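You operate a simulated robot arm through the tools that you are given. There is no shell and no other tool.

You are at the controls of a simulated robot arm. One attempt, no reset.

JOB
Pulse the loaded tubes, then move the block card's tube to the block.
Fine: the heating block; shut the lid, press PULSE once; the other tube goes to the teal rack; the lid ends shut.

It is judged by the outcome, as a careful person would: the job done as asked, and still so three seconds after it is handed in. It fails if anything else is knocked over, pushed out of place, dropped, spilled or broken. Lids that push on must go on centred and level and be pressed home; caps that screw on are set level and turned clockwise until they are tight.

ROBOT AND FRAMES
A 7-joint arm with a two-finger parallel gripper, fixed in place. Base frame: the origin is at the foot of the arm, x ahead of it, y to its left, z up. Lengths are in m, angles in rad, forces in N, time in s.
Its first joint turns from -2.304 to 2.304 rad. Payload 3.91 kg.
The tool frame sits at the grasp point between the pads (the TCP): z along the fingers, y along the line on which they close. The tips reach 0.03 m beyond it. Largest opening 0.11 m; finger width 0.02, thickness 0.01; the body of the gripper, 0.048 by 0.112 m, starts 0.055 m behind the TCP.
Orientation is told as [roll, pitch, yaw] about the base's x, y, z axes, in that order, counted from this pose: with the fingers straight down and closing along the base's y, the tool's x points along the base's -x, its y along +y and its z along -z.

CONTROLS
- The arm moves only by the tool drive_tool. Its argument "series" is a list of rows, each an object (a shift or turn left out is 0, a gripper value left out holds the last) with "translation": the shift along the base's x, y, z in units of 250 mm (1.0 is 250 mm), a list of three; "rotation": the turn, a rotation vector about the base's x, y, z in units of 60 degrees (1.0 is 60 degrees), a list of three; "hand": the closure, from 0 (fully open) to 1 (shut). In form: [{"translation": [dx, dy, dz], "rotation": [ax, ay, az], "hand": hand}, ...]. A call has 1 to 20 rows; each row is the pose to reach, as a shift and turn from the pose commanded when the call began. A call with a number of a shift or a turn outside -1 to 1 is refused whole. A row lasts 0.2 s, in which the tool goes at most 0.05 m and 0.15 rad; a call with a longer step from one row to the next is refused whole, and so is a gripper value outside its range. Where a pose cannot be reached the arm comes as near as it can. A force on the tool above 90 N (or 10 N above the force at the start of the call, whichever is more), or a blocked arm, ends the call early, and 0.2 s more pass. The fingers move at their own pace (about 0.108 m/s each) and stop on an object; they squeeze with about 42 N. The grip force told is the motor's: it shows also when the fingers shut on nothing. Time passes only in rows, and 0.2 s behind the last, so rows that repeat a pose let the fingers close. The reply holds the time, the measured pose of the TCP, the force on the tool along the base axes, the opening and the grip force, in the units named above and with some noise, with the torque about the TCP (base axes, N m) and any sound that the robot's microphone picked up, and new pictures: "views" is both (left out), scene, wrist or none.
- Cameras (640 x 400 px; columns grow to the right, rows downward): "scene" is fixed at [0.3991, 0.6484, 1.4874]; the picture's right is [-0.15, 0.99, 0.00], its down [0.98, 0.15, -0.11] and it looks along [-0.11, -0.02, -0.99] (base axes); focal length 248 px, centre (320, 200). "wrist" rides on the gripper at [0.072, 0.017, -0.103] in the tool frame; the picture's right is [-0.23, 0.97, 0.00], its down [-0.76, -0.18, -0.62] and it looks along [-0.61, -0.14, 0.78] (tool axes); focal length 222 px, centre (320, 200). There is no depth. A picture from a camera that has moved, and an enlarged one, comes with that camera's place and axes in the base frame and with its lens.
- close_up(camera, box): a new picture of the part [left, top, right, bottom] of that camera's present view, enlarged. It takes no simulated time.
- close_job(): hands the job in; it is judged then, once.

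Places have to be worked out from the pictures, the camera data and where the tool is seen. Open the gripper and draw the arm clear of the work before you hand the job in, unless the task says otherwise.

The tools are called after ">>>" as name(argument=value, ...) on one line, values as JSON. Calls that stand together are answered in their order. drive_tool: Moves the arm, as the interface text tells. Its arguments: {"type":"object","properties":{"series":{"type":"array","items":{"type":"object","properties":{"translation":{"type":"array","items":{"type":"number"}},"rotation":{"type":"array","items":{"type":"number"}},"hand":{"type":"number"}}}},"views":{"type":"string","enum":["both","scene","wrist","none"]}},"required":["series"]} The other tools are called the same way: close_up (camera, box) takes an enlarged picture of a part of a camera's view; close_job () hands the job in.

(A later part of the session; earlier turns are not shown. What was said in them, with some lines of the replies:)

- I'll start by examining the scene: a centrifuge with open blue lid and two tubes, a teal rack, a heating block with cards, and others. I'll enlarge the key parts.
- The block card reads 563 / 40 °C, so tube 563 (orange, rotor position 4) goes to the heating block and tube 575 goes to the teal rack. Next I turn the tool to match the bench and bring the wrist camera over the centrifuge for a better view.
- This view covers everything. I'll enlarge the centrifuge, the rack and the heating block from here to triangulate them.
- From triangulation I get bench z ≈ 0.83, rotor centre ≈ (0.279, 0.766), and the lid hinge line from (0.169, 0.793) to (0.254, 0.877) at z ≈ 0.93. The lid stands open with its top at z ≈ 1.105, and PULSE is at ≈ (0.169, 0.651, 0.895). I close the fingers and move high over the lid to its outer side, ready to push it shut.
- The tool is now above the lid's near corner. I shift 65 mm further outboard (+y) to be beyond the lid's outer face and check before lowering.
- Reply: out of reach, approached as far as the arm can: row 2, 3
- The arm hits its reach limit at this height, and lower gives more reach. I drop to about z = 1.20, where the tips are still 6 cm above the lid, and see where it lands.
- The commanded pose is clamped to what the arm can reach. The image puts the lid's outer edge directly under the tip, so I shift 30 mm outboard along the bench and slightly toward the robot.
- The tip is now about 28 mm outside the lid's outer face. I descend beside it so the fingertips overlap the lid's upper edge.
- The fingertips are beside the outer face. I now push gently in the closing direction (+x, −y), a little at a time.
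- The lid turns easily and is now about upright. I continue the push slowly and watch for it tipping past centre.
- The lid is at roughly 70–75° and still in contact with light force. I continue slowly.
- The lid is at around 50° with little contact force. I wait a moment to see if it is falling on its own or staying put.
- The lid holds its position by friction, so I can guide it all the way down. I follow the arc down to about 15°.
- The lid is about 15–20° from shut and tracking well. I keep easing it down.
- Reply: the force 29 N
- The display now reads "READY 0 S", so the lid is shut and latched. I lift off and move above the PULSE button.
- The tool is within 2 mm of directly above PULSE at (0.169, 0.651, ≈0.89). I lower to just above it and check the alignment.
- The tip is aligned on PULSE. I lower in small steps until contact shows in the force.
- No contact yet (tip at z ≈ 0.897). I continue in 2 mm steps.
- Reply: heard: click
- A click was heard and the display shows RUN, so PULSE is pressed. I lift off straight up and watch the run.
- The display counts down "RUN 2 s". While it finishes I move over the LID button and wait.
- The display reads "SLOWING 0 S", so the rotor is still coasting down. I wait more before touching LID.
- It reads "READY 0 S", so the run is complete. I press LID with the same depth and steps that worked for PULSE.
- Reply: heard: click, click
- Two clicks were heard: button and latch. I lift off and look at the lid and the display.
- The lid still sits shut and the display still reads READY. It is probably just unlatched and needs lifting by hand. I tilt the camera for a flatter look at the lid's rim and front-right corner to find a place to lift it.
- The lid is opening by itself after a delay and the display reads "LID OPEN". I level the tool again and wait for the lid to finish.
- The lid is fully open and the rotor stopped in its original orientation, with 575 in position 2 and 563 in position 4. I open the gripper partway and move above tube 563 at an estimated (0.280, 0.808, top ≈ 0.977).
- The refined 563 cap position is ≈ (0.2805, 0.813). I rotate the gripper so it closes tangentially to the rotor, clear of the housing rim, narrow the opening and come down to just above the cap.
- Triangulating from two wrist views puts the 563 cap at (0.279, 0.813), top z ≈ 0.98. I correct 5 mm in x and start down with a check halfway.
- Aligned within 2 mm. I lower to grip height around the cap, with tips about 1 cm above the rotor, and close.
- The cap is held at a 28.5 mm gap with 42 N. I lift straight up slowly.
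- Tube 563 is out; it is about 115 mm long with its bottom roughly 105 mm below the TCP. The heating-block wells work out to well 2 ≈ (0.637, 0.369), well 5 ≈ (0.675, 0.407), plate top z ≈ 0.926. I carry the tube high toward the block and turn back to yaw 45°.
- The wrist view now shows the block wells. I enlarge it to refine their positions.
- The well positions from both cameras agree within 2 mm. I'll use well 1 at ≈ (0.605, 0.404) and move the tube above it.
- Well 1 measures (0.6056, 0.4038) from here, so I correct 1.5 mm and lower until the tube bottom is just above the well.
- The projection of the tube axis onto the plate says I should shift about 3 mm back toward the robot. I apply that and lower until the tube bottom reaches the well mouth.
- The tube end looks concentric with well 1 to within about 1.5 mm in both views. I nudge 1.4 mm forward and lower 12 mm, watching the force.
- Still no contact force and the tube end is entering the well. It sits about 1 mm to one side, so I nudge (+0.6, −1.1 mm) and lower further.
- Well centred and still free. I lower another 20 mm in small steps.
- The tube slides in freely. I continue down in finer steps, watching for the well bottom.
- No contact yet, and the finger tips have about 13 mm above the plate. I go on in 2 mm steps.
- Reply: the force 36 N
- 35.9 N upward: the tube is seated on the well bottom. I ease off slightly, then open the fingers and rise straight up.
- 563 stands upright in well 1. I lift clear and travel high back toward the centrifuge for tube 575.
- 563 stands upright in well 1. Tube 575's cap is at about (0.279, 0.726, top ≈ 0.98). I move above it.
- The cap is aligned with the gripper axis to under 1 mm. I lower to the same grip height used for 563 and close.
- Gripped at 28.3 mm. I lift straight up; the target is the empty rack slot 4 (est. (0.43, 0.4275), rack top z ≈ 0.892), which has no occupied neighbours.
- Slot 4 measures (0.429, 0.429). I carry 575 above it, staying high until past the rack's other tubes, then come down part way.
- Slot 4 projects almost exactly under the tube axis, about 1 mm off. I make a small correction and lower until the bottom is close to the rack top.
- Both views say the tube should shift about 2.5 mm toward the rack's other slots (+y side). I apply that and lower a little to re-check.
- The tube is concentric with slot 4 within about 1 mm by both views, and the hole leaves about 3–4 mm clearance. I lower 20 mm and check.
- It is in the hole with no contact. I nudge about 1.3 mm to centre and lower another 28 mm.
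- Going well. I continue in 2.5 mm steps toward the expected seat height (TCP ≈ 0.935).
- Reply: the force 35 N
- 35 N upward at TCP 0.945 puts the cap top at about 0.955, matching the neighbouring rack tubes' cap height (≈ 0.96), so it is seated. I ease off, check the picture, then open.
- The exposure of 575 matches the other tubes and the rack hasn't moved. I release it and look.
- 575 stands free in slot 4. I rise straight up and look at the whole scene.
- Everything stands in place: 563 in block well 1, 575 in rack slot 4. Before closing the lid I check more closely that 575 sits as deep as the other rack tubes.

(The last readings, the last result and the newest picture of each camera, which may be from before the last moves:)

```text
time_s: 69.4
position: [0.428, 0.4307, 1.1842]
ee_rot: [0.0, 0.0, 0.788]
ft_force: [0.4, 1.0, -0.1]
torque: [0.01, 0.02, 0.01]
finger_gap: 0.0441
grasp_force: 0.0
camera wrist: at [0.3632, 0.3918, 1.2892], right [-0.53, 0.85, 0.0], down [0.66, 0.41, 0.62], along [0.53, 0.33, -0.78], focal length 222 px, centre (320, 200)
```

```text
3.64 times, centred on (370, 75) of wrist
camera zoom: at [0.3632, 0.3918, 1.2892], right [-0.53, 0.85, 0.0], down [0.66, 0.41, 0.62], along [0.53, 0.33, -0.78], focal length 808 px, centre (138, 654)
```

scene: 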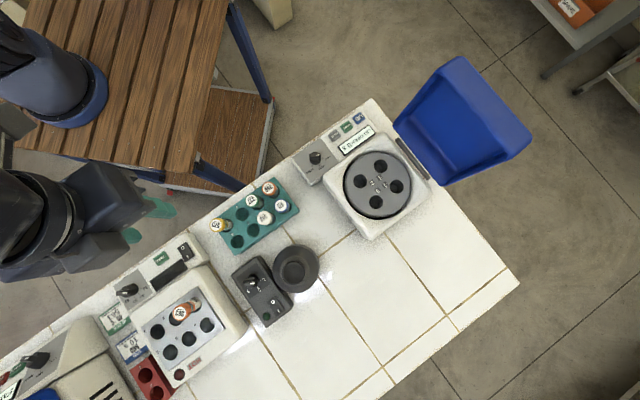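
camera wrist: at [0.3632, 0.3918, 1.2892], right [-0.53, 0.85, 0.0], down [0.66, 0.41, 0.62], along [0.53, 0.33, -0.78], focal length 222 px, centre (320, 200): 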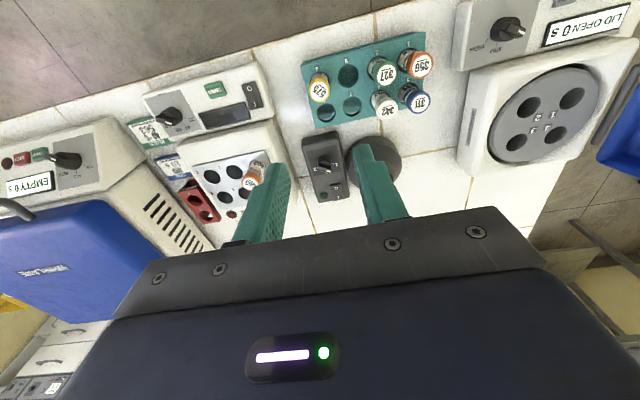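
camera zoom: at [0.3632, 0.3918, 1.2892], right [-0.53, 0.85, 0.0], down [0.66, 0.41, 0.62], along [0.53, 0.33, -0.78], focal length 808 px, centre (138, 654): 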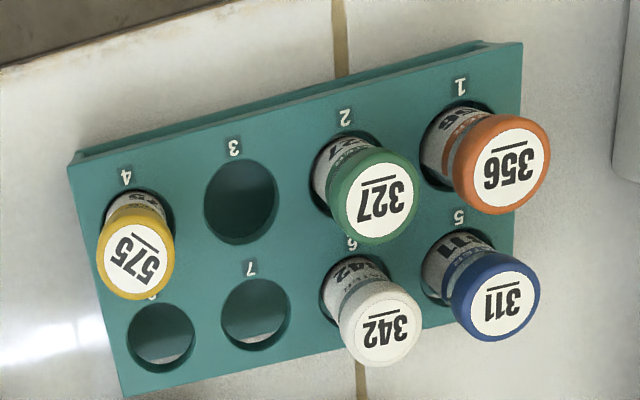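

All rack caps come out at z ≈ 0.957–0.964, with 575 at ≈ 0.959, so it is fully seated. Now I shut the lid: close the fingers and travel high back toward the centrifuge.

>>> drive_tool(series=[{"translation": [-0.119, 0.1146, 0.02], "hand": 1}, {"translation": [-0.238, 0.229, 0.05], "hand": 1}, {"translation": [-0.357, 0.344, 0.1]}, {"translation": [-0.476, 0.458, 0.144]}, {"translation": [-0.595, 0.573, 0.144]}, {"translation": [-0.714, 0.688, 0.144]}, {"translation": [-0.833, 0.802, 0.144]}, {"translation": [-0.952, 0.917, 0.144]}, {"translation": [-0.952, 0.917, 0.144]}], views="none")

>>> drive_tool(series=[{"translation": [-0.08, 0.16, 0.0]}, {"translation": [-0.16, 0.32, 0.0]}, {"translation": [-0.24, 0.48, 0.0]}, {"translation": [-0.32, 0.64, 0.0]}, {"translation": [-0.39, 0.79, -0.03]}, {"translation": [-0.4616, 0.9356, -0.07]}, {"translation": [-0.4616, 0.9356, -0.07]}], views="both")

```text
time_s: 71.4
position: [0.1934, 0.6625, 1.2184]
ee_rot: [0.001, -0.001, 0.787]
ft_force: [-0.4, 0.0, -0.1]
torque: [0.01, 0.02, 0.0]
finger_gap: 0.0
grasp_force: 38.2
```

```text
time_s: 73.0
position: [0.0754, 0.8945, 1.2011]
ee_rot: [0.0, -0.001, 0.787]
ft_force: [0.0, 0.7, 0.6]
torque: [0.0, 0.04, -0.03]
finger_gap: 0.0
grasp_force: 37.4
camera wrist: at [0.0116, 0.8564, 1.3062], right [-0.53, 0.85, 0.0], down [0.66, 0.41, 0.62], along [0.53, 0.33, -0.78], focal length 222 px, centre (320, 200)
```

scene: 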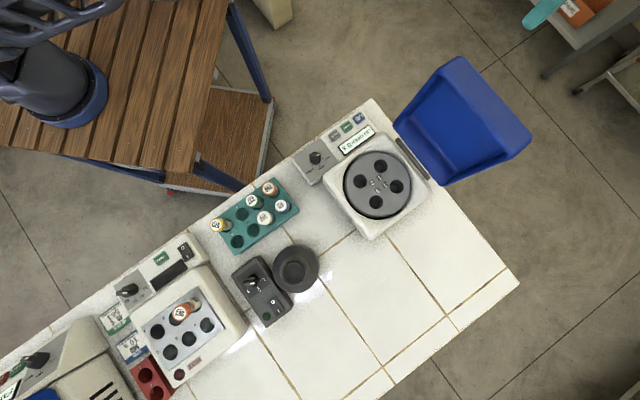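
wrist: 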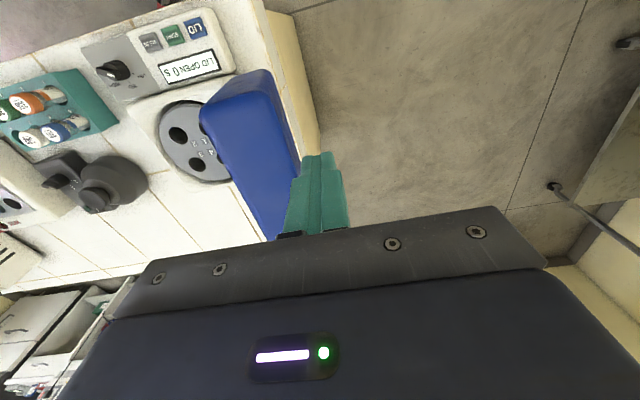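

The pose and view match the first closing. I lower beside the lid's outer face and push it as before.

>>> drive_tool(series=[{"translation": [0, 0, -0.15]}, {"translation": [0, 0, -0.3]}, {"translation": [0, 0, -0.42]}, {"translation": [0, 0, -0.42]}, {"translation": [0.04, -0.04, -0.42]}, {"translation": [0.08, -0.08, -0.42]}, {"translation": [0.12, -0.12, -0.42]}, {"translation": [0.16, -0.16, -0.42]}, {"translation": [0.2, -0.2, -0.42]}, {"translation": [0.23, -0.23, -0.41]}, {"translation": [0.26, -0.26, -0.4]}, {"translation": [0.29, -0.29, -0.39]}, {"translation": [0.32, -0.32, -0.38]}, {"translation": [0.35, -0.35, -0.38]}], views="both")

```text
time_s: 76.0
position: [0.1625, 0.8089, 1.1065]
ee_rot: [0.0, 0.0, 0.787]
ft_force: [-1.2, 1.0, 1.4]
torque: [0.01, 0.01, 0.01]
finger_gap: 0.0001
grasp_force: 37.8
camera wrist: at [0.0989, 0.7683, 1.2109], right [-0.53, 0.85, 0.0], down [0.66, 0.41, 0.62], along [0.53, 0.33, -0.78], focal length 222 px, centre (320, 200)
```

scene: 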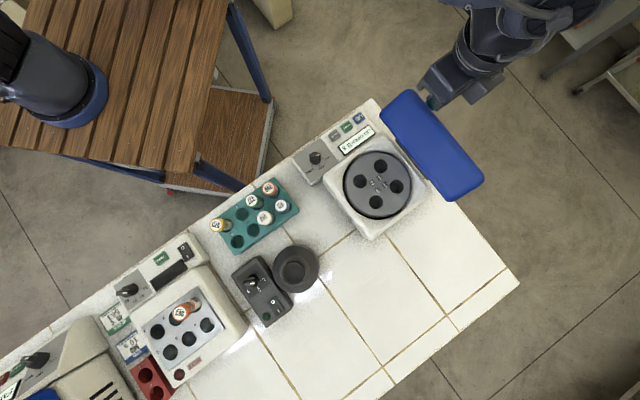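
wrist: 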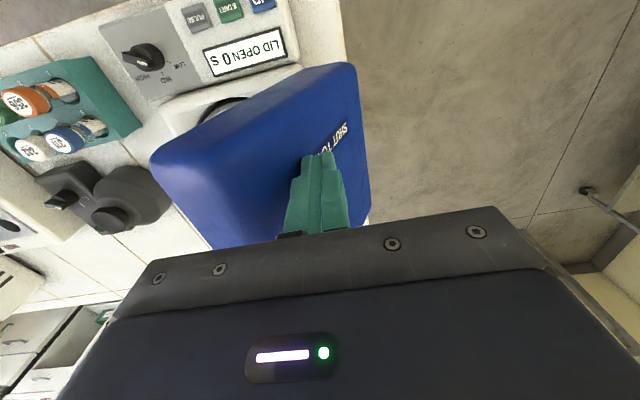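

It is behaving the same as the first time. I continue over the top and follow the arc down.

>>> drive_tool(series=[{"translation": [0.03, -0.03, 0.0]}, {"translation": [0.06, -0.06, 0.0]}, {"translation": [0.09, -0.09, 0.0]}, {"translation": [0.12, -0.12, 0.0]}, {"translation": [0.165, -0.165, -0.01]}, {"translation": [0.21, -0.211, -0.028]}, {"translation": [0.24, -0.241, -0.055]}, {"translation": [0.272, -0.274, -0.084]}, {"translation": [0.3, -0.302, -0.12]}, {"translation": [0.328, -0.33, -0.156]}, {"translation": [0.35, -0.353, -0.2]}], views="both")

```text
time_s: 78.4
position: [0.2487, 0.72, 1.0581]
ee_rot: [-0.002, 0.001, 0.788]
ft_force: [-0.3, -0.3, 1.3]
torque: [-0.03, -0.01, 0.0]
finger_gap: 0.0001
grasp_force: 37.3
camera wrist: at [0.1857, 0.6801, 1.1618], right [-0.53, 0.85, 0.0], down [0.66, 0.41, 0.62], along [0.53, 0.33, -0.78], focal length 222 px, centre (320, 200)
```

scene: 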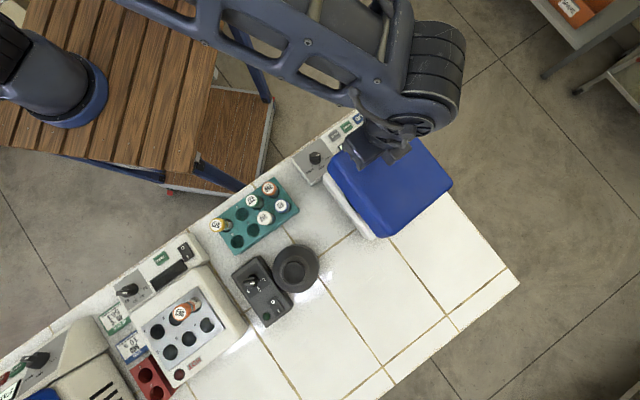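
wrist: 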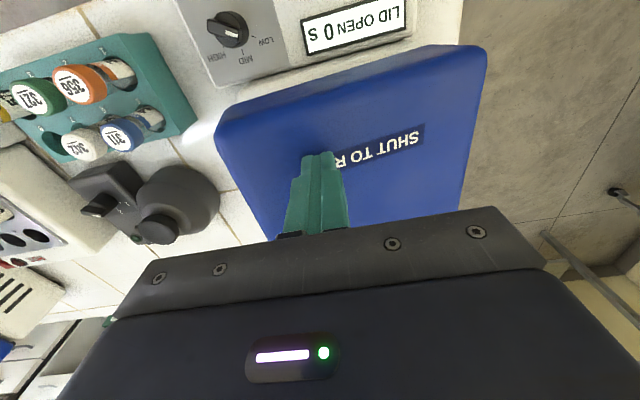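

Nearly shut. I press the lid down the last part until the force builds and the display changes.

>>> drive_tool(series=[{"translation": [0.02, -0.02, -0.04]}, {"translation": [0.035, -0.035, -0.08]}, {"translation": [0.045, -0.045, -0.115]}, {"translation": [0.05, -0.05, -0.14]}], views="both")

```text
time_s: 79.4
position: [0.2608, 0.7065, 1.0271]
ee_rot: [0.001, -0.001, 0.787]
ft_force: [-6.8, 0.9, 32.7]
torque: [-0.23, 0.37, -0.32]
finger_gap: 0.0
grasp_force: 37.7
camera wrist: at [0.1971, 0.6671, 1.1303], right [-0.53, 0.85, 0.0], down [0.66, 0.41, 0.63], along [0.53, 0.33, -0.78], focal length 222 px, centre (320, 200)
```

scene: 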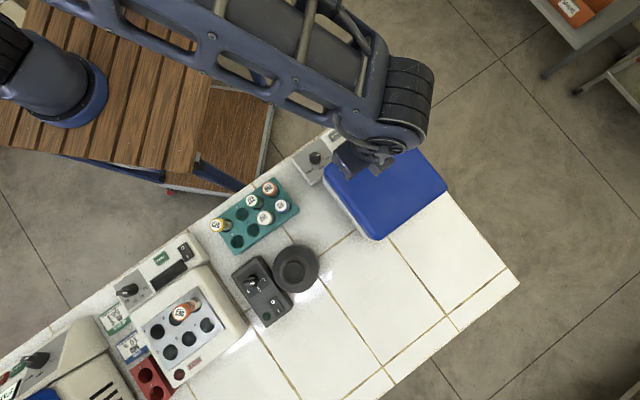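
wrist: 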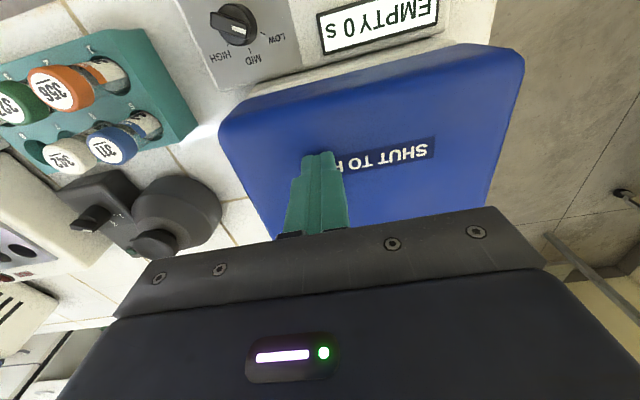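

The display reads "EMPTY 0 s", so the lid is shut with an empty rotor. I lift straight up, withdraw toward the robot and open the gripper.

>>> drive_tool(series=[{"translation": [0, 0, 0.1]}, {"translation": [0, 0, 0.28]}, {"translation": [0, 0, 0.46]}, {"translation": [-0.05, -0.08, 0.6]}, {"translation": [-0.12, -0.22, 0.7]}, {"translation": [-0.19, -0.36, 0.78], "hand": 0}, {"translation": [-0.26, -0.5, 0.8], "hand": 0}, {"translation": [-0.33, -0.64, 0.8], "hand": 0}, {"translation": [-0.33, -0.64, 0.8], "hand": 0}, {"translation": [-0.33, -0.64, 0.8], "hand": 0}, {"translation": [-0.33, -0.64, 0.8], "hand": 0}, {"translation": [-0.33, -0.64, 0.8], "hand": 0}], views="both")

>>> close_up(camera="scene", box=[290, 90, 450, 250])

>>> close_up(camera="scene", box=[90, 160, 330, 390])

>>> close_up(camera="wrist", box=[200, 0, 520, 200])

```text
time_s: 82.0
position: [0.1816, 0.5453, 1.2229]
ee_rot: [0.0, -0.001, 0.787]
ft_force: [0.5, 0.6, 0.3]
torque: [0.0, -0.04, 0.0]
finger_gap: 0.11
grasp_force: 0.1
camera wrist: at [0.1176, 0.5065, 1.3282], right [-0.53, 0.85, 0.0], down [0.66, 0.41, 0.62], along [0.53, 0.33, -0.78], focal length 222 px, centre (320, 200)
```

scene: 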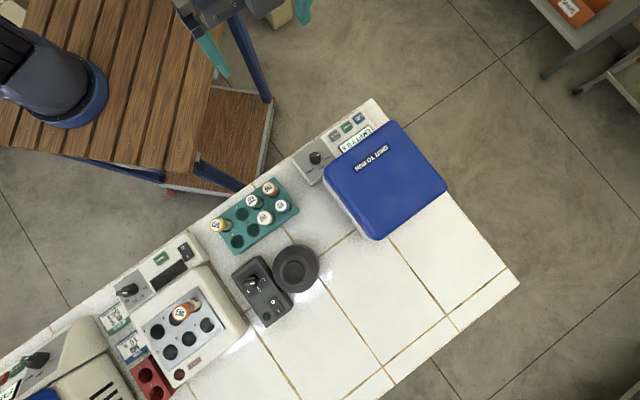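
wrist: 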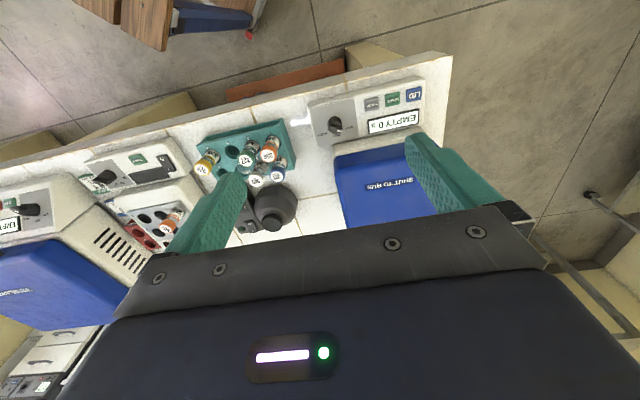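

```text
2.50 times, centred on (370, 170) of scene
camera zoom: at [0.3991, 0.6484, 1.4874], right [-0.15, 0.99, 0.0], down [0.98, 0.15, -0.11], along [-0.11, -0.02, -0.99], focal length 621 px, centre (195, 275)
```

zoom: 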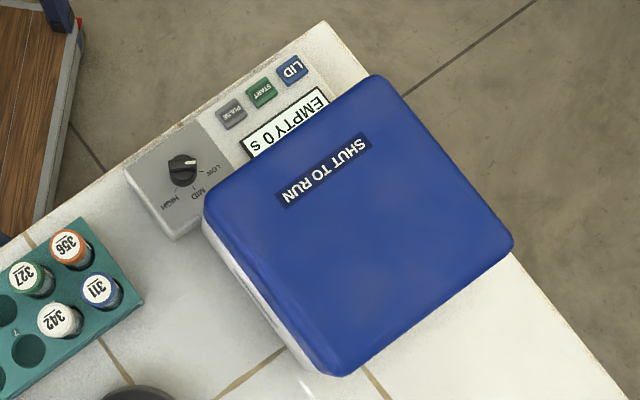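

```text
1.74 times, centred on (210, 275) of scene
camera zoom: at [0.3991, 0.6484, 1.4874], right [-0.15, 0.99, 0.0], down [0.98, 0.15, -0.11], along [-0.11, -0.02, -0.99], focal length 432 px, centre (511, 70)
```

zoom: 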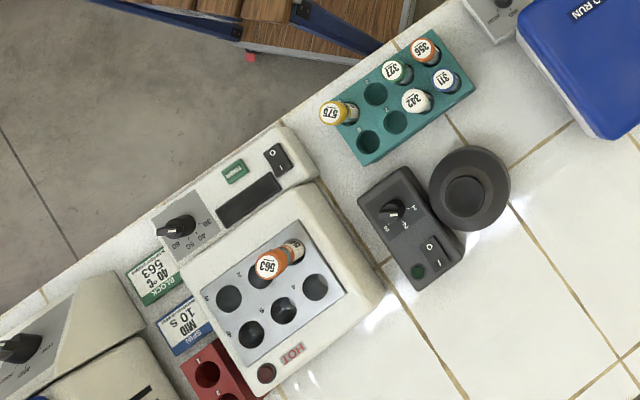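

```text
2.00 times, centred on (360, 100) of wrist
camera zoom: at [0.1176, 0.5065, 1.3282], right [-0.53, 0.85, 0.0], down [0.66, 0.41, 0.62], along [0.53, 0.33, -0.78], focal length 444 px, centre (240, 400)
```

zoom: 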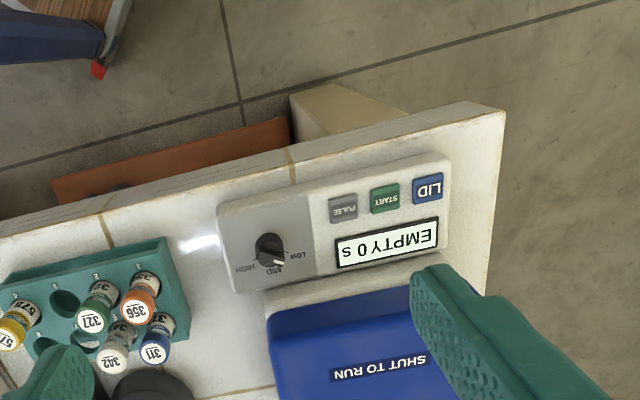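

The final state is as asked: 563 is in the heating block, 575 is in the teal rack, the lid is shut ("EMPTY 0 s"), and nothing else has moved. The gripper is open and clear. I wait briefly to confirm it stays that way.

>>> drive_tool(series=[{"translation": [0, 0, 0]}, {"translation": [0, 0, 0]}, {"translation": [0, 0, 0]}, {"translation": [0, 0, 0]}, {"translation": [0, 0, 0]}, {"translation": [0, 0, 0]}, {"translation": [0, 0, 0]}, {"translation": [0, 0, 0]}], views="scene")

```text
time_s: 83.8
position: [0.182, 0.5454, 1.2242]
ee_rot: [0.0, 0.0, 0.787]
ft_force: [0.6, -0.1, 0.1]
torque: [0.0, -0.02, 0.0]
finger_gap: 0.11
grasp_force: 0.0
```

scene: 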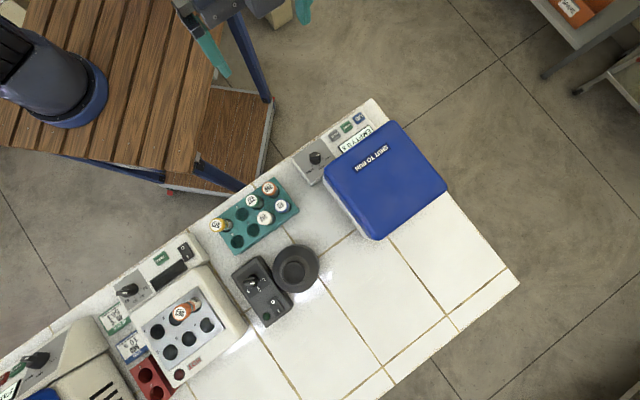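

The scene is stable: the lid has stayed shut, both tubes are seated and the arm is clear. I hand the job in.

>>> close_job()

```text
The job is handed in.
```

The job is done and handed in.

- **Pulse:** I shut the lid and pressed PULSE once. The display went from RUN to SLOWING to READY before I opened the lid.
- **Tube 563:** this is the tube on the block card. It is seated in well 1 of the heating block.
- **Tube 575:** it is seated in slot 4 of the teal rack, level with the other tubes there.
- **Lid:** it is shut again, and the display reads "EMPTY 0 s".

I left the heating block's temperature and the centrifuge's speed knob as they were, since you didn't ask me to set them. The block card lists 40 °C. Nothing else was moved, and the arm is clear with its gripper open.
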